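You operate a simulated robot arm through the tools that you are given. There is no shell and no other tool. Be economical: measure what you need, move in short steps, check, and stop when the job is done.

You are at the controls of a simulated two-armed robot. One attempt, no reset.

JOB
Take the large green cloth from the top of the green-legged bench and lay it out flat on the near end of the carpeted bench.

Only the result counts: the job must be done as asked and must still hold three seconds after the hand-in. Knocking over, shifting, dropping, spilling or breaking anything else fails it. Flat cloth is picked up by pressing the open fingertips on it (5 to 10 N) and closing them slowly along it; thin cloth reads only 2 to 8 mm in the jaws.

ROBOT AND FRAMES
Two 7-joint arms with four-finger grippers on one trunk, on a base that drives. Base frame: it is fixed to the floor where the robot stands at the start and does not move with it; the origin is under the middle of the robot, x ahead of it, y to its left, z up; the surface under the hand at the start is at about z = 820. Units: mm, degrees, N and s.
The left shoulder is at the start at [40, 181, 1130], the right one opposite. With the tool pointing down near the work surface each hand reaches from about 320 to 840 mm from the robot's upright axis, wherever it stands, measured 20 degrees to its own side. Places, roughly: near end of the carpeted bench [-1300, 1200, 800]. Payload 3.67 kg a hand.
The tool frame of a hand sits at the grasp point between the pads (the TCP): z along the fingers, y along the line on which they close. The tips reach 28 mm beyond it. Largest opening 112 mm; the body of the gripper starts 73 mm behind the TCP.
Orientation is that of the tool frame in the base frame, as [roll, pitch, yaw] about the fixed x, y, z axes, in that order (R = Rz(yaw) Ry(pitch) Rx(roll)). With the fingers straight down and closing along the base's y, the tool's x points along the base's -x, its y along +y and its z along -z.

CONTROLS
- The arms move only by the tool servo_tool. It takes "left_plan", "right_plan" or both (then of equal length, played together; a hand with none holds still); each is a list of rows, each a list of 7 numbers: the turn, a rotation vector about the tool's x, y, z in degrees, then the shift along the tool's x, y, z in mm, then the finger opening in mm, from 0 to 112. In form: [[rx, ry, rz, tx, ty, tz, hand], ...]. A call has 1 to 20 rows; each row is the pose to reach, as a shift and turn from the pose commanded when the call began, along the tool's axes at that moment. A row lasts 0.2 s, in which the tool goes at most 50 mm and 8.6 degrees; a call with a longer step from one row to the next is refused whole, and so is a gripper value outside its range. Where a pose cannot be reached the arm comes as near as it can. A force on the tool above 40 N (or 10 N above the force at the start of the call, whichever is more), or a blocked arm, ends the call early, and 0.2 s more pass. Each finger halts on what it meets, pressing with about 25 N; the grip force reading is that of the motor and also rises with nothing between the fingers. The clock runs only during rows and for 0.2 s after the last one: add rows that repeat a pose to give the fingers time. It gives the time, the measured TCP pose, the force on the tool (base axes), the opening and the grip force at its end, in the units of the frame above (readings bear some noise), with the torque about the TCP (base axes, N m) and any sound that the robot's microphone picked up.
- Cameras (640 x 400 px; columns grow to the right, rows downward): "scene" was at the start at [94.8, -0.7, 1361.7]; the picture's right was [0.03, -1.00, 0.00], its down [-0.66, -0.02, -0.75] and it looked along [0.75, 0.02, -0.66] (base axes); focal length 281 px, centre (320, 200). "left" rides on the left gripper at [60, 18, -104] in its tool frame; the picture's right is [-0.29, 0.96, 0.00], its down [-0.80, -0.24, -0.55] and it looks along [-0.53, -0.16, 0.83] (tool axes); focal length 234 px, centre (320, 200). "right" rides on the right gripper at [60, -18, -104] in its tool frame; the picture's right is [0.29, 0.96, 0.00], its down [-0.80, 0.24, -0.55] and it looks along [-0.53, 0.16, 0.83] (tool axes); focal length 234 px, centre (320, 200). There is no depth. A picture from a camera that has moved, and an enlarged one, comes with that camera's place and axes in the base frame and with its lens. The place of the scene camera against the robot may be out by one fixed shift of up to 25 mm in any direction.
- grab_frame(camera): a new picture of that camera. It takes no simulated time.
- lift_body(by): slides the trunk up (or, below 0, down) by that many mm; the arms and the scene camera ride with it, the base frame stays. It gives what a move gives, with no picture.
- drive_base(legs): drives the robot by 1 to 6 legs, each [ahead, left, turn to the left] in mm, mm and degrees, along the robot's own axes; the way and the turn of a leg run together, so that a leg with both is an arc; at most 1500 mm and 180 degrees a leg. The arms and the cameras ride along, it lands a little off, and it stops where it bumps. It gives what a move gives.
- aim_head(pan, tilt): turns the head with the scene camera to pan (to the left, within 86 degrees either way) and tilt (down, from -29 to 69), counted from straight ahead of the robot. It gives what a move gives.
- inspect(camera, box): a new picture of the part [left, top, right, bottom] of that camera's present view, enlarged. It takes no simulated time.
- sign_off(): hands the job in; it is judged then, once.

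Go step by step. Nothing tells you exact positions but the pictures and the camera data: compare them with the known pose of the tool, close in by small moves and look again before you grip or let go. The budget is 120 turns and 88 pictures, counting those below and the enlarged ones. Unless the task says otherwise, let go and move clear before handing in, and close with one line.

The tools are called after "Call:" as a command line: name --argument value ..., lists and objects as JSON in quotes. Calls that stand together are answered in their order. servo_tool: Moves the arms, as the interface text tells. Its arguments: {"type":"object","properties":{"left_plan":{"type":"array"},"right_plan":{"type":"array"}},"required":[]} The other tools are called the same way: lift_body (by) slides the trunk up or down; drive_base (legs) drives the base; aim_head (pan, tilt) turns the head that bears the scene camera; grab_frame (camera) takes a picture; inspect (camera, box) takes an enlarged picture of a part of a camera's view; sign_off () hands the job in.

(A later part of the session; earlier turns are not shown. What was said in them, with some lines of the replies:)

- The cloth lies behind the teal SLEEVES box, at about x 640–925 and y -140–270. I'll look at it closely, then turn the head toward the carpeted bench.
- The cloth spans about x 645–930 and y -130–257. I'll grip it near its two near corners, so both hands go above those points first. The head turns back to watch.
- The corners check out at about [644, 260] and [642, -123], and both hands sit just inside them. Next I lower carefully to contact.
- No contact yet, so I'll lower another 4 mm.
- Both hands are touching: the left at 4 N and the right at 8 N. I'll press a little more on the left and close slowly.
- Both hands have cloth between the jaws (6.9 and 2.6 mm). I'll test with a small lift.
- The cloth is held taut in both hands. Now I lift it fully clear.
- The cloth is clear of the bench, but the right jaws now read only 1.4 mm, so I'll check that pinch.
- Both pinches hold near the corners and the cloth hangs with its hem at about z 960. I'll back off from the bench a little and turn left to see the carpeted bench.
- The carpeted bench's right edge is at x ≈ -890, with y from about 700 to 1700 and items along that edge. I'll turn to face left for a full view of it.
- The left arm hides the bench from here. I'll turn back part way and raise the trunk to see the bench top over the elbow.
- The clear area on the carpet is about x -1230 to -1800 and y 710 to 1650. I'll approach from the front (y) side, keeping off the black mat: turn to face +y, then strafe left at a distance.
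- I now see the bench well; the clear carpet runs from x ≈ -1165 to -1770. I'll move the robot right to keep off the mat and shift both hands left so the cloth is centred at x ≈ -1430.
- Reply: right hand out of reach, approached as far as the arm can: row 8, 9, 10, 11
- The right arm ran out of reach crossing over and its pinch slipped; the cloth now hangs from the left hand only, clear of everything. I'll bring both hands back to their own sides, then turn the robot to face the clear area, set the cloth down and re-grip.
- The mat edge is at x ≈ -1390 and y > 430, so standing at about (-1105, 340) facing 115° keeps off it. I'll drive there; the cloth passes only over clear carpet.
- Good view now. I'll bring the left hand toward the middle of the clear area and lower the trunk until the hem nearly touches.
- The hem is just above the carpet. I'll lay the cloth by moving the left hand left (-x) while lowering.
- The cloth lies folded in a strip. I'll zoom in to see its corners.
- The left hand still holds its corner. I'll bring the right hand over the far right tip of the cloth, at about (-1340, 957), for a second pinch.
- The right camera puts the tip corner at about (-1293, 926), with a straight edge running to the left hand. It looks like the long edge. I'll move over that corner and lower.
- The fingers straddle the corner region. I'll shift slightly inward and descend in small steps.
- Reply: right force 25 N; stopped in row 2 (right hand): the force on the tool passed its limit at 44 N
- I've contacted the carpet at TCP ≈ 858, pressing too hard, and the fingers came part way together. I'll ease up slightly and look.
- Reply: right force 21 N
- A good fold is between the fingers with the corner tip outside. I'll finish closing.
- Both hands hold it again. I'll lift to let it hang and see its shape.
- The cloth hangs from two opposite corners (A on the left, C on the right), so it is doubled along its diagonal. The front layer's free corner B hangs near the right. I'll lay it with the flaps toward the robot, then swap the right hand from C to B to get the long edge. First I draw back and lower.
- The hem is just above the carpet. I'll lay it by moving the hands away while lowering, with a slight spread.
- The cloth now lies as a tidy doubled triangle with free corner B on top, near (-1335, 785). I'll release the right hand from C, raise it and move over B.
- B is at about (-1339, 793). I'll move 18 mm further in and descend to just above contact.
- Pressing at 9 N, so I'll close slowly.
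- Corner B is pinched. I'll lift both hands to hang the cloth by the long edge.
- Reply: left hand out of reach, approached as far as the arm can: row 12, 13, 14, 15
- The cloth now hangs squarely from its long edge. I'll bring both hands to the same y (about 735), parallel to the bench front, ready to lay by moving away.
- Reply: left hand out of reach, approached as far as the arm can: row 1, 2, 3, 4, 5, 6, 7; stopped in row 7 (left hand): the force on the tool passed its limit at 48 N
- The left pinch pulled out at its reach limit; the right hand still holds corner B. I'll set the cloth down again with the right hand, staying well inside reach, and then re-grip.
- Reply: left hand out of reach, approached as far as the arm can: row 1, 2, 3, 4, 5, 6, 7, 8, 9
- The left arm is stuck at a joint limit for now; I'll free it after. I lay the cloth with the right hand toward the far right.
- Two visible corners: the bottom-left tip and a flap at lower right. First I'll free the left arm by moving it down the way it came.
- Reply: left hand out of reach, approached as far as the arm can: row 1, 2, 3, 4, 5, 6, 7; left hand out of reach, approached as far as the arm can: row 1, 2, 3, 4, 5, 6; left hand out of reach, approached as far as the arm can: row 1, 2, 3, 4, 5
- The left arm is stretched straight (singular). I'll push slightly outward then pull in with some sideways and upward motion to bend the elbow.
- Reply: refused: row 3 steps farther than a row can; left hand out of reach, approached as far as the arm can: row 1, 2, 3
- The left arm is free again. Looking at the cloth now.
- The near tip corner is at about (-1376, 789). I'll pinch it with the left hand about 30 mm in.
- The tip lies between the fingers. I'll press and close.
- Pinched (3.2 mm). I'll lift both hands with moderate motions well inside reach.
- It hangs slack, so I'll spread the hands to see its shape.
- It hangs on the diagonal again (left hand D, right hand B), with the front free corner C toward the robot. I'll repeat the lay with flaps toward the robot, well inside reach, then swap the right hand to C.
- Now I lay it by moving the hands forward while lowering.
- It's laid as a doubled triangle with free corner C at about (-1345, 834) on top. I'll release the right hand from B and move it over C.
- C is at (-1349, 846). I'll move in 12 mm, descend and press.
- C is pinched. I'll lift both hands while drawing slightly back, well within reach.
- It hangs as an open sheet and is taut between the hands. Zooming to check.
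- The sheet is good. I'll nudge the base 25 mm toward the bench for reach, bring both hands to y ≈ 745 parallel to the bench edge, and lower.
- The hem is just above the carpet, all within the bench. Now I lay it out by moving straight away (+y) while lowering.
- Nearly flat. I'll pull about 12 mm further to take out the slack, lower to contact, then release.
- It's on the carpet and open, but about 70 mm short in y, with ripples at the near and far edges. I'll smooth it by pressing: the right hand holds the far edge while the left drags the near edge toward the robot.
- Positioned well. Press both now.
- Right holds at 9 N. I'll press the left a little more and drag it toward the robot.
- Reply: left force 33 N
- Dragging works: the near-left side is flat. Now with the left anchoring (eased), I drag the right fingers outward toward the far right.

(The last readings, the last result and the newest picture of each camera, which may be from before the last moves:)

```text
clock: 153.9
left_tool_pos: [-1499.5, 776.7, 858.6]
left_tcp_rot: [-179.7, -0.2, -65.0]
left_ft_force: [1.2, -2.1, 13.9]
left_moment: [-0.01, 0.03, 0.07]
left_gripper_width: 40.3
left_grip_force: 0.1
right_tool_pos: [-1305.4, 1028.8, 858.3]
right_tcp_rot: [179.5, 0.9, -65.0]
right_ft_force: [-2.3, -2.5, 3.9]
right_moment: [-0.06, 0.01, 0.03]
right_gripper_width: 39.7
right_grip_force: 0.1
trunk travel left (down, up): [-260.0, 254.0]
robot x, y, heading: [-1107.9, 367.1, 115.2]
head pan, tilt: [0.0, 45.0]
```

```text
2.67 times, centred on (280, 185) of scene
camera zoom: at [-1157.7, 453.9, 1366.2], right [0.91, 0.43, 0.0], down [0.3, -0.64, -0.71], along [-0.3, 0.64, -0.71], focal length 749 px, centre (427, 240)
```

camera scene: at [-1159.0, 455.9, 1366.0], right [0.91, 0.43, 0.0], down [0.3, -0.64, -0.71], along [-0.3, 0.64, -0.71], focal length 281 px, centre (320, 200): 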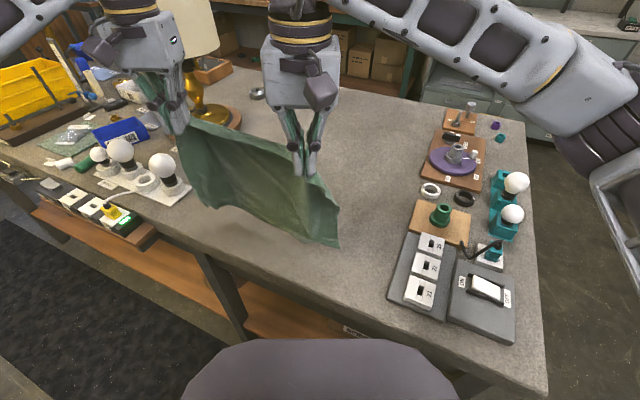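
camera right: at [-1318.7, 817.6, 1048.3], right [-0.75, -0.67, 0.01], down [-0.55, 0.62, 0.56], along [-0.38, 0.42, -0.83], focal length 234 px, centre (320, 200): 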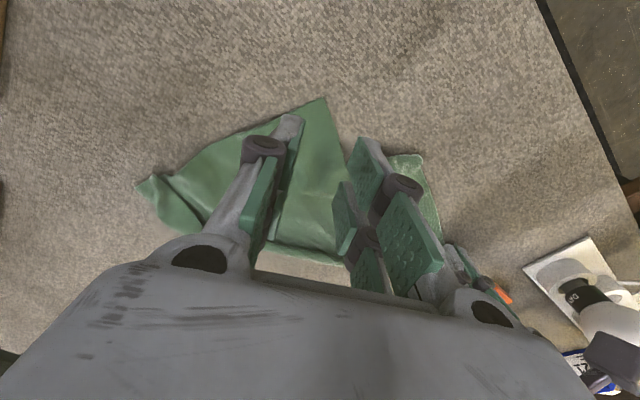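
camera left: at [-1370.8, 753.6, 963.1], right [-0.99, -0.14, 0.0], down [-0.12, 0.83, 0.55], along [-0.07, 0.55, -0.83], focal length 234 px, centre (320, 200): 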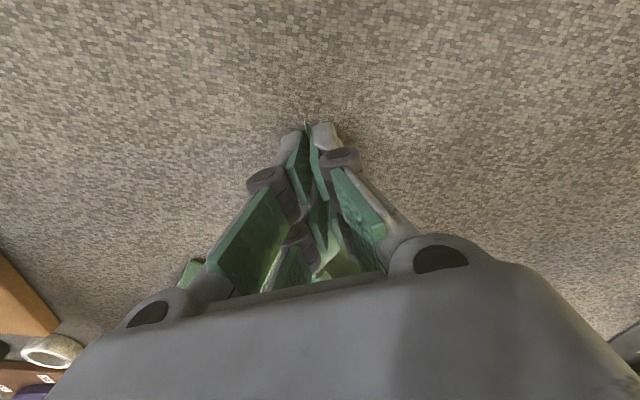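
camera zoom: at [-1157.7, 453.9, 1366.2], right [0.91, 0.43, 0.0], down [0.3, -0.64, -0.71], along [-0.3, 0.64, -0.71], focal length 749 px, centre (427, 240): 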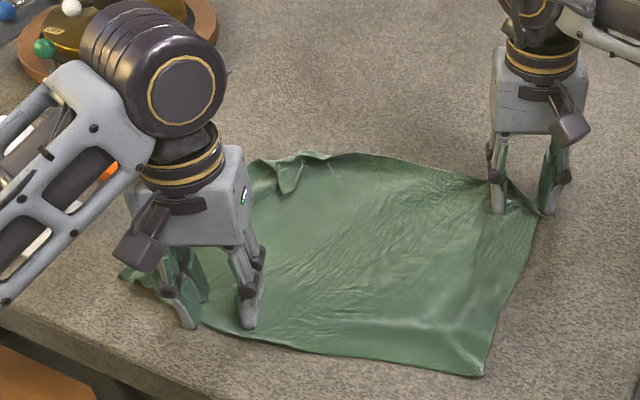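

Most of it is now flat; only the far-left corner has a small fold. I'll lift the left hand and look at that corner closely.

Call:
servo_tool --left_plan '[[0, 0, 0, 0, 0, -10, 40], [0, 0, 0, 0, 0, -45, 40], [0, 0, 0, 0, 0, -90, 40], [0, 0, 0, -35, -3, -110, 40], [0, 0, 0, -70, -6, -110, 40], [0, 0, 0, -105, -9, -110, 40], [0, 0, 0, -120, -10, -110, 40], [0, 0, 0, -120, -10, -110, 40]]'

Call:
grab_frame --camera "left"

Call:
grab_frame --camera "scene"

```text
clock: 155.7
left_tool_pos: [-1541.6, 888.5, 967.1]
left_tcp_rot: [-179.7, -0.1, -65.0]
left_ft_force: [0.7, -0.8, 0.8]
left_moment: [0.02, 0.02, 0.02]
left_gripper_width: 39.9
left_grip_force: 0.1
right_tool_pos: [-1306.6, 1029.3, 858.5]
right_tcp_rot: [179.5, 0.7, -64.9]
right_ft_force: [1.8, -0.8, 10.8]
right_moment: [-0.06, -0.08, -0.02]
right_gripper_width: 41.1
right_grip_force: 0.0
trunk travel left (down, up): [-260.0, 254.0]
robot x, y, heading: [-1104.1, 369.3, 115.2]
head pan, tilt: [0.0, 45.0]
```

```text
16 pictures are left
camera left: at [-1533.0, 826.8, 1071.5], right [-0.99, -0.14, 0.0], down [-0.12, 0.82, 0.55], along [-0.08, 0.55, -0.83], focal length 234 px, centre (320, 200)
```

left: 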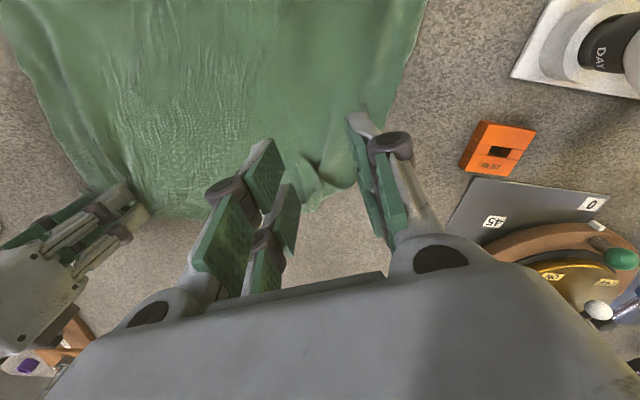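

```text
15 pictures are left
camera scene: at [-1158.3, 454.7, 1366.2], right [0.91, 0.43, 0.0], down [0.3, -0.64, -0.71], along [-0.3, 0.64, -0.71], focal length 281 px, centre (320, 200)
```

scene: 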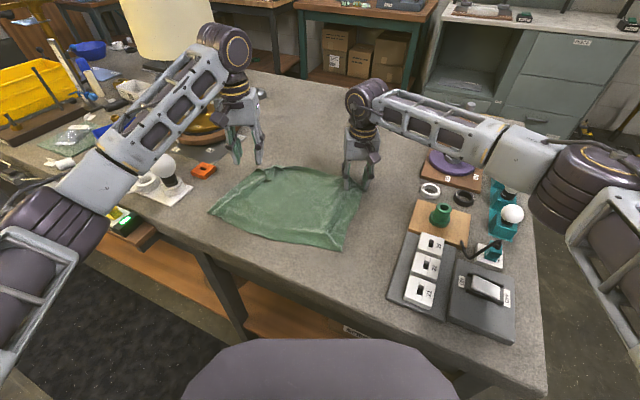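

The far-left corner is near (-1590, 965) with a small tuck. I'll press there with the left hand and drag outward slightly while the right holds.

Call:
servo_tool --left_plan '[[0, 0, 0, -40, -2, 20, 40], [0, 0, 0, -82, -5, 40, 40], [0, 0, 0, -82, -5, 70, 40], [0, 0, 0, -82, -5, 95, 40], [0, 0, 0, -82, -5, 103, 40], [0, 0, 0, -82, -5, 106, 40], [0, 0, 0, -82, -5, 108, 40], [0, 0, 0, -82, -5, 108, 40]]'

```text
clock: 157.5
left_tool_pos: [-1571.0, 964.1, 861.5]
left_tcp_rot: [-179.8, 0.0, -65.0]
left_ft_force: [-1.2, 0.0, 9.4]
left_moment: [0.06, -0.22, 0.03]
left_gripper_width: 40.7
left_grip_force: 0.3
right_tool_pos: [-1306.3, 1028.5, 858.4]
right_tcp_rot: [179.6, 0.8, -64.9]
right_ft_force: [0.5, 1.8, 8.6]
right_moment: [-0.01, -0.02, -0.01]
right_gripper_width: 40.8
right_grip_force: 0.0
trunk travel left (down, up): [-260.0, 254.0]
robot x, y, heading: [-1106.5, 371.1, 115.4]
head pan, tilt: [0.0, 45.0]
```

Call:
servo_tool --left_plan '[[0, 0, 0, -5, 0, 0.6, 40], [0, 0, 0, -10, -1, 1, 40], [0, 0, 0, -15, -1, 1.4, 40], [0, 0, 0, -20, -1, 1.6, 40], [0, 0, 0, -25, -1, 1.8, 40], [0, 0, 0, -27, -1, 1.8, 40], [0, 0, 0, -27, -1, 1.8, 40]]'

Call:
servo_tool --left_plan '[[0, 0, 0, 0, 0, -8, 40], [0, 0, 0, 10, 0, -40, 40], [0, 0, 0, 30, 0, -80, 40], [0, 0, 0, 60, 0, -120, 40], [0, 0, 0, 60, 0, -120, 40]]' --right_plan '[[0, 0, 0, 0, 0, -8, 40], [0, 0, 0, 0, 0, -40, 40], [0, 0, 0, 0, -20, -80, 40], [0, 0, 0, 0, -40, -120, 40], [0, 0, 0, 0, -40, -120, 40]]'

Call:
grab_frame --camera "left"

Call:
inspect --camera "scene" --box '[180, 130, 404, 270]'

```text
clock: 159.1
left_tool_pos: [-1583.4, 988.4, 858.1]
left_tcp_rot: [-179.8, -0.2, -65.0]
left_ft_force: [0.3, -4.2, 11.9]
left_moment: [-0.4, 0.05, 0.02]
left_gripper_width: 41.4
left_grip_force: 3.6
right_tool_pos: [-1307.5, 1028.7, 858.9]
right_tcp_rot: [179.4, 0.8, -64.9]
right_ft_force: [0.2, -0.9, 4.5]
right_moment: [-0.01, -0.02, -0.05]
right_gripper_width: 40.4
right_grip_force: 0.0
trunk travel left (down, up): [-260.0, 254.0]
robot x, y, heading: [-1105.0, 369.4, 115.4]
head pan, tilt: [0.0, 45.0]
```

```text
clock: 160.3
left_tool_pos: [-1555.5, 938.7, 976.8]
left_tcp_rot: [-179.8, -0.4, -64.9]
left_ft_force: [-0.7, 1.2, -0.6]
left_moment: [-0.01, -0.01, 0.0]
left_gripper_width: 39.9
left_grip_force: 0.0
right_tool_pos: [-1270.4, 1045.5, 977.7]
right_tcp_rot: [179.5, 0.6, -64.9]
right_ft_force: [0.0, 0.2, 0.0]
right_moment: [-0.02, -0.01, -0.02]
right_gripper_width: 40.0
right_grip_force: 0.2
trunk travel left (down, up): [-260.0, 254.0]
robot x, y, heading: [-1103.0, 368.2, 115.2]
head pan, tilt: [0.0, 45.0]
```

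```text
14 pictures are left
camera left: at [-1547.3, 876.7, 1080.6], right [-0.99, -0.14, 0.0], down [-0.12, 0.83, 0.55], along [-0.07, 0.54, -0.84], focal length 234 px, centre (320, 200)
```

left: 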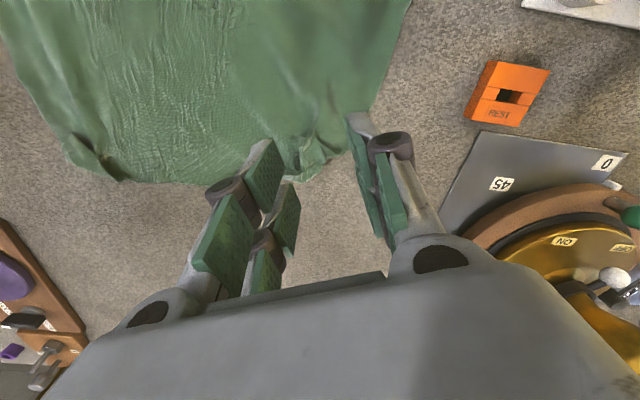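

```text
2.86 times, centred on (292, 200) of scene
camera zoom: at [-1158.7, 457.5, 1365.8], right [0.91, 0.43, 0.0], down [0.3, -0.64, -0.71], along [-0.3, 0.64, -0.71], focal length 803 px, centre (400, 200)
```

zoom: 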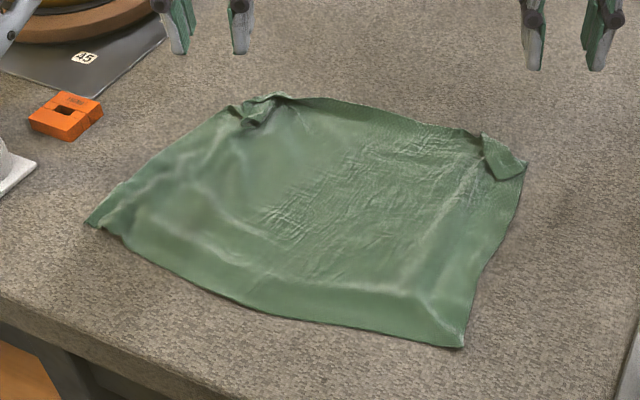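

Quite flat, but the near hem seems tucked under by 40–60 mm and the far corners have small tucks. I'll move over the two near corners to pull the hem out toward the robot.

Call:
servo_tool --left_plan '[[0, 0, 0, 22, 20, 0, 40], [0, 0, 0, 44, 40, 0, 40], [0, 0, 0, 66, 60, 10, 40], [0, 0, 0, 88, 80, 25, 40], [0, 0, 0, 108, 98, 40, 40], [0, 0, 0, 108, 98, 45, 40], [0, 0, 0, 108, 98, 45, 40]]' --right_plan '[[0, 0, 0, 40, 20, 0, 40], [0, 0, 0, 80, 40, 0, 40], [0, 0, 0, 120, 60, 10, 40], [0, 0, 0, 160, 80, 25, 40], [0, 0, 0, 200, 100, 40, 40], [0, 0, 0, 200, 100, 45, 40], [0, 0, 0, 200, 100, 45, 40]]'

Call:
grab_frame --camera "left"

Call:
grab_frame --camera "right"

```text
clock: 161.9
left_tool_pos: [-1601.6, 795.4, 931.7]
left_tcp_rot: [-179.8, -0.3, -64.9]
left_ft_force: [0.0, -0.3, -1.4]
left_moment: [0.0, -0.05, -0.03]
left_gripper_width: 40.1
left_grip_force: 0.1
right_tool_pos: [-1275.7, 821.7, 932.5]
right_tcp_rot: [179.6, 0.7, -64.8]
right_ft_force: [0.0, -0.1, 0.1]
right_moment: [0.03, -0.01, 0.01]
right_gripper_width: 39.9
right_grip_force: 0.0
trunk travel left (down, up): [-260.0, 254.0]
robot x, y, heading: [-1104.3, 366.5, 115.3]
head pan, tilt: [0.0, 45.0]
```

```text
12 pictures are left
camera left: at [-1592.1, 733.8, 1036.1], right [-0.99, -0.14, -0.01], down [-0.12, 0.83, 0.55], along [-0.08, 0.55, -0.83], focal length 234 px, centre (320, 200)
```

left: 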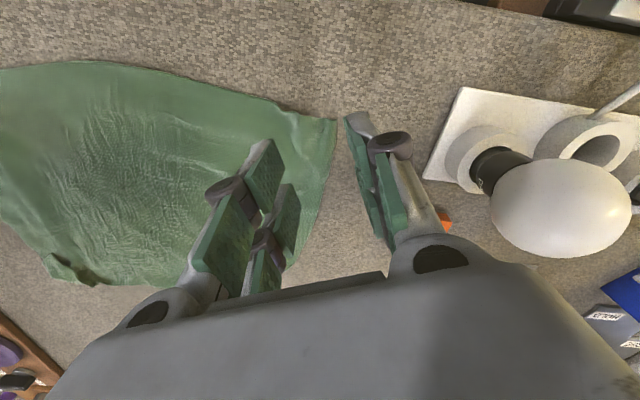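

```text
11 pictures are left
camera right: at [-1233.3, 773.0, 1036.6], right [-0.74, -0.67, 0.0], down [-0.55, 0.62, 0.57], along [-0.38, 0.42, -0.82], focal length 234 px, centre (320, 200)
```

right: 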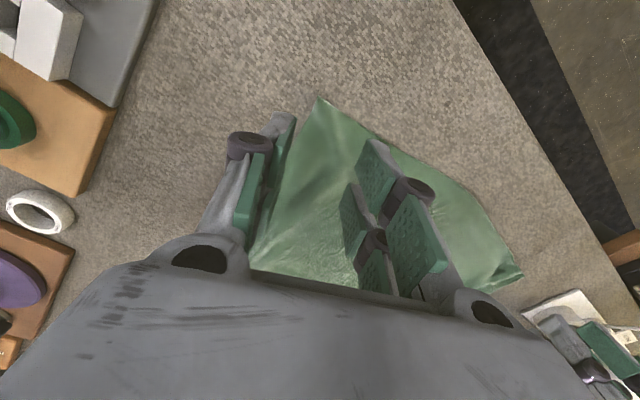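

Seen up close, the near edge is the real hem and it lies flat; the footprint is about 360 × 250 mm. What remains is the tucks at the two far corners. I'll press the nearly closed fingers on each tuck and spread them open.

Call:
servo_tool --left_plan '[[0, 0, 0, -36, -28, 0, 16], [0, 0, 0, -72, -56, 0, 16], [0, 0, 0, -108, -85, 0, 16], [0, 0, 0, -145, -114, 0, 16], [0, 0, 0, -145, -114, 30, 16], [0, 0, 0, -145, -114, 55, 16], [0, 0, 0, -145, -114, 66, 16], [0, 0, 0, -145, -114, 66, 16]]' --right_plan '[[0, 0, 0, -45, -15, 0, 16], [0, 0, 0, -90, -30, 0, 16], [0, 0, 0, -135, -45, 0, 16], [0, 0, 0, -180, -58, 0, 16], [0, 0, 0, -185, -60, 30, 16], [0, 0, 0, -185, -60, 55, 16], [0, 0, 0, -185, -60, 66, 16], [0, 0, 0, -185, -60, 66, 16]]'

Call:
inspect --camera "scene" --box '[180, 130, 404, 270]'

```text
clock: 163.7
left_tool_pos: [-1556.5, 976.4, 865.2]
left_tcp_rot: [-179.7, -0.2, -65.1]
left_ft_force: [-0.8, 0.0, 0.5]
left_moment: [0.02, 0.0, 0.0]
left_gripper_width: 16.0
left_grip_force: 0.0
right_tool_pos: [-1300.2, 1015.4, 866.9]
right_tcp_rot: [179.5, 0.7, -64.8]
right_ft_force: [0.2, -0.5, 0.3]
right_moment: [0.0, -0.01, 0.01]
right_gripper_width: 15.9
right_grip_force: 0.2
trunk travel left (down, up): [-260.0, 254.0]
robot x, y, heading: [-1104.8, 366.4, 115.2]
head pan, tilt: [0.0, 45.0]
```

```text
2.86 times, centred on (292, 200) of scene
camera zoom: at [-1158.7, 455.8, 1366.1], right [0.91, 0.43, 0.0], down [0.3, -0.64, -0.71], along [-0.3, 0.64, -0.71], focal length 803 px, centre (400, 200)
```

zoom: 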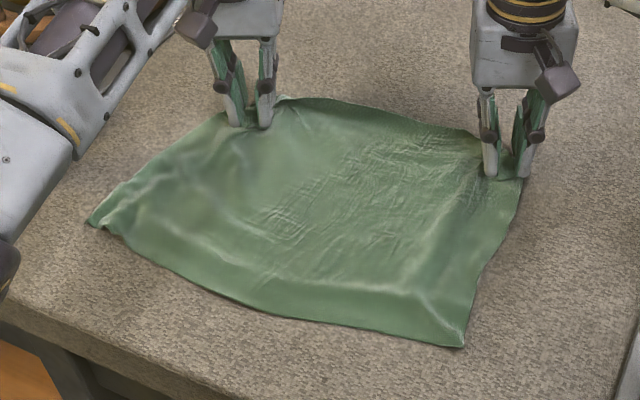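

Placed right on both tucks. I'll press and spread the fingers, in one call.

Call:
servo_tool --left_plan '[[0, 0, 0, 0, 0, 3, 16], [0, 0, 0, 0, 0, 5, 16], [0, 0, 0, 0, 0, 6.5, 16], [0, 0, 0, 0, 0, 7, 20], [0, 0, 0, 0, 0, 7, 26], [0, 0, 0, 0, 0, 7, 32], [0, 0, 0, 0, 0, 7, 38], [0, 0, 0, 0, 0, 7, 44], [0, 0, 0, 0, 0, 7, 50], [0, 0, 0, 0, 0, 7, 56], [0, 0, 0, 0, 0, 7, 62], [0, 0, 0, 0, 0, 7, 68], [0, 0, 0, 0, 0, 7, 74], [0, 0, 0, 0, 0, 7, 74], [0, 0, 0, 0, 0, -10, 74], [0, 0, 0, 10, 0, -50, 74], [0, 0, 0, 30, 0, -90, 74]]' --right_plan '[[0, 0, 0, 0, 0, 3, 16], [0, 0, 0, 0, 0, 6, 16], [0, 0, 0, 0, 0, 8, 16], [0, 0, 0, 0, 0, 9, 20], [0, 0, 0, 0, 0, 9, 26], [0, 0, 0, 0, 0, 9, 32], [0, 0, 0, 0, 0, 9, 38], [0, 0, 0, 0, 0, 9, 44], [0, 0, 0, 0, 0, 9, 50], [0, 0, 0, 0, 0, 9, 56], [0, 0, 0, 0, 0, 9, 62], [0, 0, 0, 0, 0, 9, 68], [0, 0, 0, 0, 0, 9, 74], [0, 0, 0, 0, 0, 9, 74], [0, 0, 0, 0, 0, -10, 74], [0, 0, 0, 10, 0, -50, 74], [0, 0, 0, 30, 0, -90, 74]]'

Call:
inspect --camera "scene" --box '[180, 130, 404, 270]'

```text
clock: 167.3
left_tool_pos: [-1544.0, 950.0, 957.8]
left_tcp_rot: [-179.9, -0.3, -65.0]
left_ft_force: [-0.2, -0.9, -1.0]
left_moment: [0.07, -0.01, 0.0]
left_gripper_width: 74.2
left_grip_force: 0.2
right_tool_pos: [-1286.3, 987.0, 959.3]
right_tcp_rot: [179.6, 0.7, -64.8]
right_ft_force: [0.0, 0.0, 0.4]
right_moment: [0.04, 0.04, 0.0]
right_gripper_width: 74.3
right_grip_force: 0.2
trunk travel left (down, up): [-260.0, 254.0]
robot x, y, heading: [-1102.9, 367.6, 115.3]
head pan, tilt: [0.0, 45.0]
```

```text
2.86 times, centred on (292, 200) of scene
camera zoom: at [-1159.0, 453.3, 1366.3], right [0.91, 0.43, 0.0], down [0.3, -0.64, -0.71], along [-0.3, 0.64, -0.71], focal length 803 px, centre (400, 200)
```

zoom: 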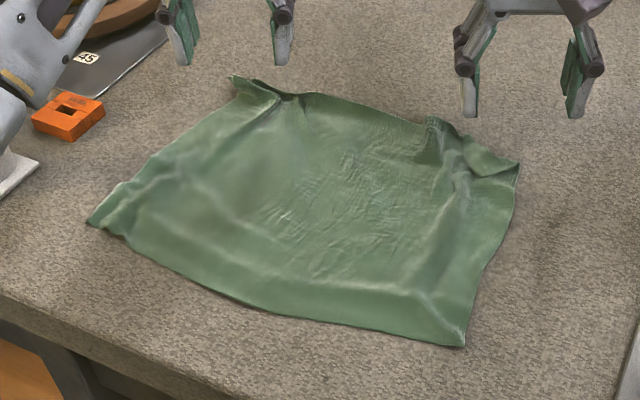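

The far-left corner popped out. Now I press both far corners a little inside and drag them apart outward to stretch the far edge.

Call:
servo_tool --left_plan '[[0, 0, 0, -13, 9, 30, 40], [0, 0, 0, -13, 9, 65, 40], [0, 0, 0, -13, 9, 90, 40], [0, 0, 0, -13, 9, 96, 40], [0, 0, 0, -13, 9, 98, 40], [0, 0, 0, -13, 9, 99.5, 40], [0, 0, 0, -17, 10, 100, 40], [0, 0, 0, -21, 11, 100, 40], [0, 0, 0, -25, 12, 100, 40], [0, 0, 0, -29, 13, 100, 40], [0, 0, 0, -33, 14, 100, 40], [0, 0, 0, -37, 15, 100, 40], [0, 0, 0, -41, 16, 100, 40], [0, 0, 0, -41, 16, 100, 40], [0, 0, 0, -41, 16, 90, 40], [0, 0, 0, -35, 16, 50, 40], [0, 0, 0, 0, 16, 10, 40]]' --right_plan '[[0, 0, 0, -5, 22, 30, 40], [0, 0, 0, -5, 22, 65, 40], [0, 0, 0, -5, 22, 90, 40], [0, 0, 0, -5, 22, 97, 40], [0, 0, 0, -5, 22, 99, 40], [0, 0, 0, -5, 22, 101, 40], [0, 0, 0, -7, 16, 101.5, 40], [0, 0, 0, -9, 10, 101.5, 40], [0, 0, 0, -11, 4, 101.5, 40], [0, 0, 0, -13, -2, 101.5, 40], [0, 0, 0, -15, -8, 101.5, 40], [0, 0, 0, -18, -14, 101.5, 40], [0, 0, 0, -20, -20, 101.5, 40], [0, 0, 0, -20, -20, 101.5, 40], [0, 0, 0, -20, -20, 90, 40], [0, 0, 0, -15, -20, 50, 40], [0, 0, 0, 0, -20, 10, 40]]'

Call:
inspect --camera "scene" --box '[180, 130, 404, 270]'

```text
refused: row 17 steps farther than a row can; nothing moved
```

```text
2.86 times, centred on (292, 200) of scene
camera zoom: at [-1159.0, 453.3, 1366.3], right [0.91, 0.43, 0.0], down [0.3, -0.64, -0.71], along [-0.3, 0.64, -0.71], focal length 803 px, centre (400, 200)
```

zoom: 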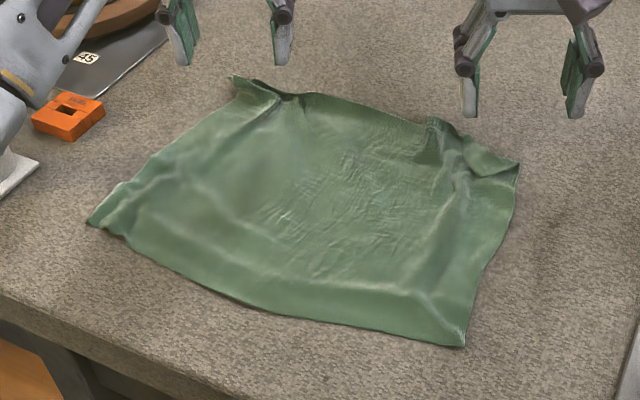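

The plan was refused because the last row's step was too long. I'll resend it with smaller steps.

Call:
servo_tool --left_plan '[[0, 0, 0, -13, 9, 30, 40], [0, 0, 0, -13, 9, 65, 40], [0, 0, 0, -13, 9, 90, 40], [0, 0, 0, -13, 9, 96, 40], [0, 0, 0, -13, 9, 98, 40], [0, 0, 0, -13, 9, 99.5, 40], [0, 0, 0, -17, 10, 100, 40], [0, 0, 0, -21, 11, 100, 40], [0, 0, 0, -25, 12, 100, 40], [0, 0, 0, -29, 13, 100, 40], [0, 0, 0, -33, 14, 100, 40], [0, 0, 0, -37, 15, 100, 40], [0, 0, 0, -41, 16, 100, 40], [0, 0, 0, -41, 16, 100, 40], [0, 0, 0, -41, 16, 90, 40], [0, 0, 0, -35, 16, 60, 40], [0, 0, 0, -20, 16, 30, 40], [0, 0, 0, 0, 16, 10, 40]]' --right_plan '[[0, 0, 0, -5, 22, 30, 40], [0, 0, 0, -5, 22, 65, 40], [0, 0, 0, -5, 22, 90, 40], [0, 0, 0, -5, 22, 97, 40], [0, 0, 0, -5, 22, 99, 40], [0, 0, 0, -5, 22, 101, 40], [0, 0, 0, -7, 16, 101.5, 40], [0, 0, 0, -9, 10, 101.5, 40], [0, 0, 0, -11, 4, 101.5, 40], [0, 0, 0, -13, -2, 101.5, 40], [0, 0, 0, -15, -8, 101.5, 40], [0, 0, 0, -18, -14, 101.5, 40], [0, 0, 0, -20, -20, 101.5, 40], [0, 0, 0, -20, -20, 101.5, 40], [0, 0, 0, -20, -20, 90, 40], [0, 0, 0, -15, -20, 60, 40], [0, 0, 0, -10, -20, 30, 40], [0, 0, 0, 0, -20, 10, 40]]'

Call:
inspect --camera "scene" --box '[180, 130, 404, 270]'

```text
clock: 171.1
left_tool_pos: [-1560.3, 940.8, 947.2]
left_tcp_rot: [-179.7, -0.3, -65.0]
left_ft_force: [0.4, 0.6, -0.2]
left_moment: [0.01, 0.03, 0.0]
left_gripper_width: 40.0
left_grip_force: 0.0
right_tool_pos: [-1269.3, 995.8, 948.0]
right_tcp_rot: [179.7, 0.7, -65.0]
right_ft_force: [-0.5, -0.3, 1.5]
right_moment: [0.05, 0.01, 0.03]
right_gripper_width: 39.7
right_grip_force: 0.1
trunk travel left (down, up): [-260.0, 254.0]
robot x, y, heading: [-1105.5, 366.1, 115.5]
head pan, tilt: [0.0, 45.0]
```

```text
2.86 times, centred on (292, 200) of scene
camera zoom: at [-1159.4, 453.9, 1366.2], right [0.91, 0.43, 0.0], down [0.3, -0.64, -0.71], along [-0.3, 0.64, -0.71], focal length 803 px, centre (400, 200)
```

zoom: 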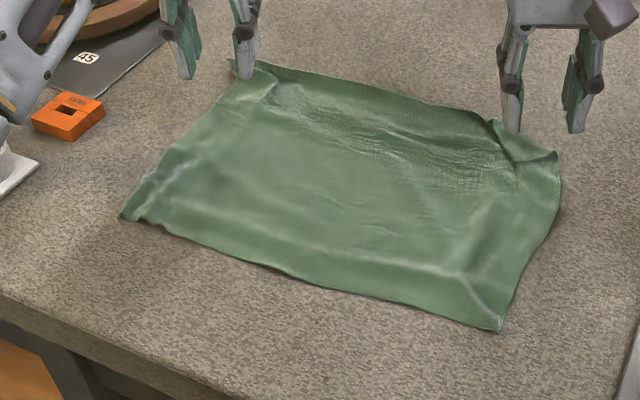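

Much better: a clean rectangle. I'll do one more matching drag of the two near corners toward the robot and outward.

Call:
servo_tool --left_plan '[[0, 0, 0, 30, 18, 0, 40], [0, 0, 0, 60, 36, 0, 40], [0, 0, 0, 90, 54, 0, 40], [0, 0, 0, 108, 67, 10, 40], [0, 0, 0, 108, 67, 45, 40], [0, 0, 0, 108, 67, 75, 40], [0, 0, 0, 108, 67, 86, 40], [0, 0, 0, 108, 67, 88.5, 40], [0, 0, 0, 108, 67, 90, 40], [0, 0, 0, 111, 71, 90, 40], [0, 0, 0, 114, 75, 90, 40], [0, 0, 0, 117, 80, 90, 40], [0, 0, 0, 120, 85, 90, 40], [0, 0, 0, 124, 91, 90, 40], [0, 0, 0, 124, 91, 90, 40], [0, 0, 0, 124, 91, 80, 40], [0, 0, 0, 124, 91, 45, 40], [0, 0, 0, 124, 91, 5, 40]]' --right_plan '[[0, 0, 0, 35, 18, 0, 40], [0, 0, 0, 70, 36, 0, 40], [0, 0, 0, 105, 54, 0, 40], [0, 0, 0, 131, 68, 10, 40], [0, 0, 0, 131, 68, 45, 40], [0, 0, 0, 131, 68, 75, 40], [0, 0, 0, 131, 68, 86, 40], [0, 0, 0, 131, 68, 89, 40], [0, 0, 0, 131, 68, 90.5, 40], [0, 0, 0, 138, 68, 90.5, 40], [0, 0, 0, 145, 68, 90.5, 40], [0, 0, 0, 152, 67, 90.5, 40], [0, 0, 0, 159, 67, 90.5, 40], [0, 0, 0, 165, 67, 90.5, 40], [0, 0, 0, 165, 67, 90.5, 40], [0, 0, 0, 165, 67, 80, 40], [0, 0, 0, 165, 67, 45, 40], [0, 0, 0, 165, 67, 5, 40]]'

Call:
inspect --camera "scene" --box '[180, 130, 404, 270]'

```text
clock: 174.9
left_tool_pos: [-1590.5, 789.3, 940.1]
left_tcp_rot: [-179.8, -0.4, -64.9]
left_ft_force: [-0.2, 0.7, 0.4]
left_moment: [0.04, -0.01, 0.02]
left_gripper_width: 40.0
left_grip_force: 0.0
right_tool_pos: [-1259.4, 817.3, 938.0]
right_tcp_rot: [179.6, 0.5, -65.0]
right_ft_force: [-0.1, 0.0, -0.5]
right_moment: [0.01, -0.01, -0.02]
right_gripper_width: 39.8
right_grip_force: 0.1
trunk travel left (down, up): [-260.0, 254.0]
robot x, y, heading: [-1105.1, 364.7, 115.2]
head pan, tilt: [0.0, 45.0]
```

```text
2.86 times, centred on (292, 200) of scene
camera zoom: at [-1158.8, 454.8, 1366.1], right [0.91, 0.43, 0.0], down [0.3, -0.64, -0.71], along [-0.3, 0.64, -0.71], focal length 803 px, centre (400, 200)
```

zoom: 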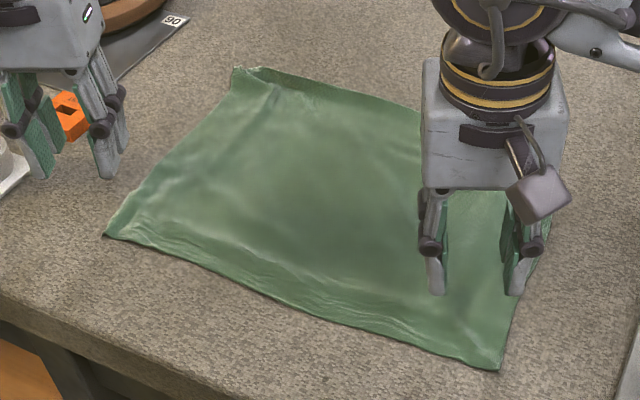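

Flat now. I'll raise both hands clear and take a final look.

Call:
servo_tool --left_plan '[[0, 0, 0, 0, 0, -45, 40], [0, 0, 0, 0, 0, -90, 40], [0, 0, 0, 0, 0, -135, 40], [0, 0, 0, 0, 0, -180, 40], [0, 0, 0, 30, 20, -210, 40], [0, 0, 0, 60, 40, -230, 40]]' --right_plan '[[0, 0, 0, 0, 0, -45, 40], [0, 0, 0, 0, 0, -90, 40], [0, 0, 0, 0, 0, -135, 40], [0, 0, 0, 0, -30, -170, 40], [0, 0, 0, 0, -70, -190, 40], [0, 0, 0, 0, -110, -200, 40]]'

Call:
grab_frame --camera "scene"

Call:
inspect --camera "scene" --box '[180, 130, 404, 270]'

```text
clock: 176.3
left_tool_pos: [-1599.8, 721.1, 1172.0]
left_tcp_rot: [-179.8, -0.2, -65.0]
left_ft_force: [0.6, -0.2, -0.4]
left_moment: [0.03, 0.06, 0.0]
left_gripper_width: 40.0
left_grip_force: 0.0
right_tool_pos: [-1158.7, 864.3, 1138.9]
right_tcp_rot: [179.5, 0.8, -64.8]
right_ft_force: [0.4, 0.2, -1.0]
right_moment: [0.04, 0.05, 0.0]
right_gripper_width: 40.0
right_grip_force: 0.0
trunk travel left (down, up): [-260.0, 254.0]
robot x, y, heading: [-1103.4, 368.8, 115.0]
head pan, tilt: [0.0, 45.0]
```

```text
5 pictures are left
camera scene: at [-1157.1, 454.0, 1366.2], right [0.91, 0.43, 0.0], down [0.3, -0.64, -0.71], along [-0.3, 0.64, -0.71], focal length 281 px, centre (320, 200)
```

scene: 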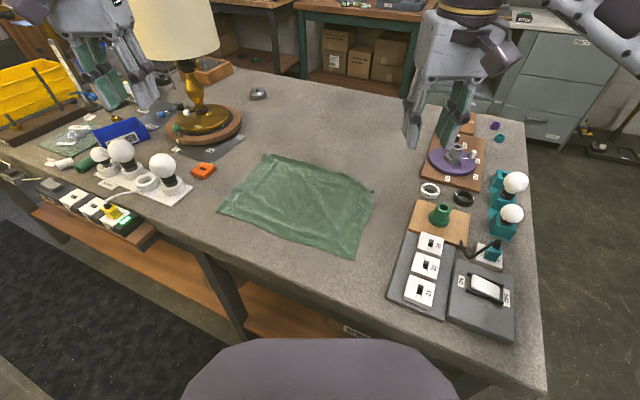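

```text
2.86 times, centred on (292, 200) of scene
camera zoom: at [-1157.1, 454.0, 1366.2], right [0.91, 0.43, 0.0], down [0.3, -0.64, -0.71], along [-0.3, 0.64, -0.71], focal length 803 px, centre (400, 200)
```

zoom: 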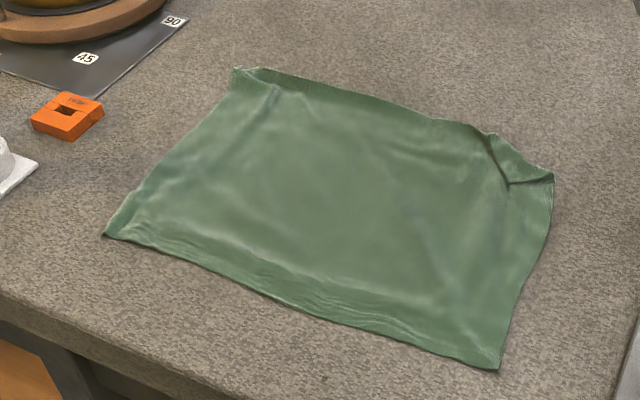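

The cloth is flat apart from one small crease at the far-right corner. I'll make one last gentle drag there, with the left hand anchoring the middle.

Call:
servo_tool --left_plan '[[0, 0, 0, -22, -32, 0, 40], [0, 0, 0, -44, -65, 0, 40], [0, 0, 0, -66, -97, 0, 40], [0, 0, 0, -88, -130, 0, 40], [0, 0, 0, -110, -162, 0, 40], [0, 0, 0, -110, -162, 43, 40], [0, 0, 0, -110, -162, 86, 40], [0, 0, 0, -110, -162, 129, 40], [0, 0, 0, -110, -162, 172, 40], [0, 0, 0, -110, -162, 215, 40], [0, 0, 0, -110, -162, 258, 40], [0, 0, 0, -110, -162, 298, 40], [0, 0, 0, -110, -162, 308, 40], [0, 0, 0, -110, -162, 311, 40], [0, 0, 0, -110, -162, 311, 40]]' --right_plan '[[0, 0, 0, -37, 8, 0, 14], [0, 0, 0, -75, 16, 0, 14], [0, 0, 0, -112, 24, 0, 14], [0, 0, 0, -150, 32, 0, 14], [0, 0, 0, -187, 40, 0, 14], [0, 0, 0, -187, 40, 38, 14], [0, 0, 0, -187, 40, 76, 14], [0, 0, 0, -187, 40, 114, 14], [0, 0, 0, -187, 40, 152, 14], [0, 0, 0, -187, 40, 190, 14], [0, 0, 0, -187, 40, 228, 14], [0, 0, 0, -187, 40, 262, 14], [0, 0, 0, -187, 40, 268, 14], [0, 0, 0, -187, 40, 268, 14], [0, 0, 0, -187, 40, 268, 14]]'

Call:
inspect --camera "scene" --box '[180, 130, 404, 270]'

```text
clock: 179.5
left_tool_pos: [-1499.8, 886.1, 860.7]
left_tcp_rot: [-179.8, -0.2, -65.0]
left_ft_force: [-0.1, -0.5, 0.2]
left_moment: [-0.03, -0.01, -0.01]
left_gripper_width: 39.8
left_grip_force: 0.0
right_tool_pos: [-1277.0, 1019.4, 873.0]
right_tcp_rot: [179.5, 0.6, -64.9]
right_ft_force: [0.3, -1.2, -0.6]
right_moment: [0.0, -0.01, -0.01]
right_gripper_width: 14.2
right_grip_force: 0.0
trunk travel left (down, up): [-260.0, 254.0]
robot x, y, heading: [-1109.1, 366.0, 115.2]
head pan, tilt: [0.0, 45.0]
```

```text
2.86 times, centred on (292, 200) of scene
camera zoom: at [-1158.7, 455.7, 1366.1], right [0.91, 0.43, 0.0], down [0.3, -0.64, -0.71], along [-0.3, 0.64, -0.71], focal length 803 px, centre (400, 200)
```

zoom: 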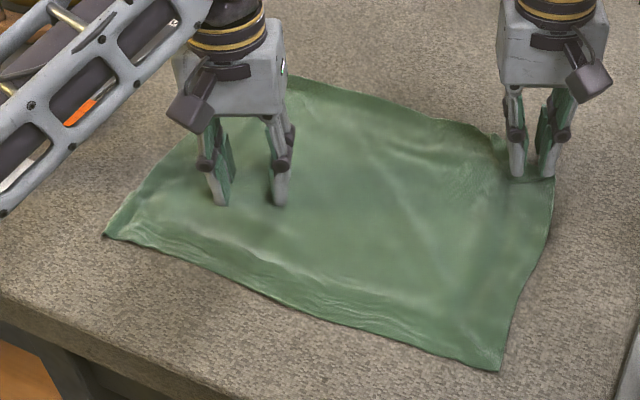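

Call:
servo_tool --left_plan '[[0, 0, 0, 0, 0, 1, 40], [0, 0, 0, 0, 0, 2, 40], [0, 0, 0, 0, 0, 2.8, 40], [0, 0, 0, 0, 0, 2.8, 40], [0, 0, 0, 0, 0, 2.8, 40], [0, 0, 0, 0, 0, 2.8, 40], [0, 0, 0, 0, 0, 2.8, 40], [0, 0, 0, 0, 0, 2.8, 40], [0, 0, 0, 0, 0, 2.8, 40], [0, 0, 0, 0, 0, 2.8, 40], [0, 0, 0, 0, 0, -10, 40], [0, 0, 0, 0, 0, -50, 40], [0, 0, 0, 0, 0, -95, 40], [0, 0, 0, 0, 0, -140, 40], [0, 0, 0, 20, 20, -180, 40], [0, 0, 0, 50, 50, -200, 40]]' --right_plan '[[0, 0, 0, 0, 0, 6, 14], [0, 0, 0, 0, 0, 11, 14], [0, 0, 0, 0, 0, 14, 14], [0, 0, 0, 0, 0, 15, 14], [0, 0, 0, -3, -6, 15, 14], [0, 0, 0, -5, -12, 15, 14], [0, 0, 0, -7, -18, 15, 14], [0, 0, 0, -9, -24, 15, 14], [0, 0, 0, -11, -29, 15, 14], [0, 0, 0, -11, -29, 15, 14], [0, 0, 0, -11, -29, 5, 14], [0, 0, 0, -11, -29, -40, 14], [0, 0, 0, -11, -29, -85, 14], [0, 0, 0, -11, -29, -130, 14], [0, 0, 0, 5, -60, -160, 14], [0, 0, 0, 25, -90, -190, 14]]'

Call:
inspect --camera "scene" --box '[180, 130, 404, 270]'

```text
clock: 182.9
left_tool_pos: [-1526.1, 821.0, 1061.6]
left_tcp_rot: [-179.8, -0.2, -65.1]
left_ft_force: [0.8, -0.2, 0.7]
left_moment: [0.04, 0.0, -0.03]
left_gripper_width: 40.2
left_grip_force: 0.0
right_tool_pos: [-1182.4, 1030.7, 1064.2]
right_tcp_rot: [179.5, 0.7, -64.8]
right_ft_force: [-0.6, -1.2, 0.5]
right_moment: [0.05, -0.02, 0.0]
right_gripper_width: 14.0
right_grip_force: 0.0
trunk travel left (down, up): [-260.0, 254.0]
robot x, y, heading: [-1104.5, 367.2, 115.1]
head pan, tilt: [0.0, 45.0]
```

```text
2.86 times, centred on (292, 200) of scene
camera zoom: at [-1158.7, 453.1, 1366.2], right [0.9, 0.43, 0.0], down [0.3, -0.64, -0.71], along [-0.3, 0.64, -0.71], focal length 803 px, centre (400, 200)
```

zoom: 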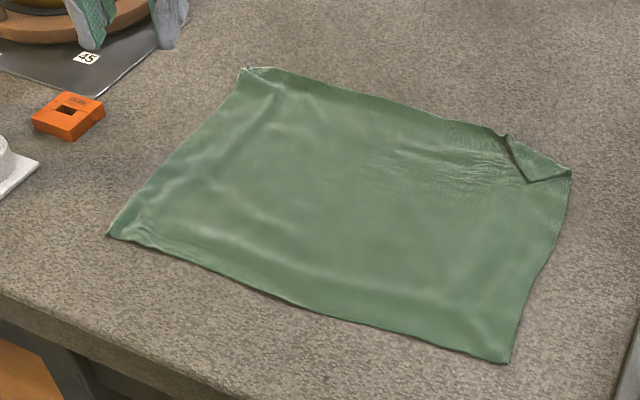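

The cloth lies flat and fully on the carpet at the bench's near end, with only a tiny dog-ear at one corner. Both hands are raised clear and nothing else looks disturbed, so I'm handing in.

Call:
sign_off

```text
The job is handed in.
```

The large green cloth is laid out flat on the near end of the carpeted bench, apart from a small fold, roughly 30 mm, at its far-right corner, and the job is handed in.
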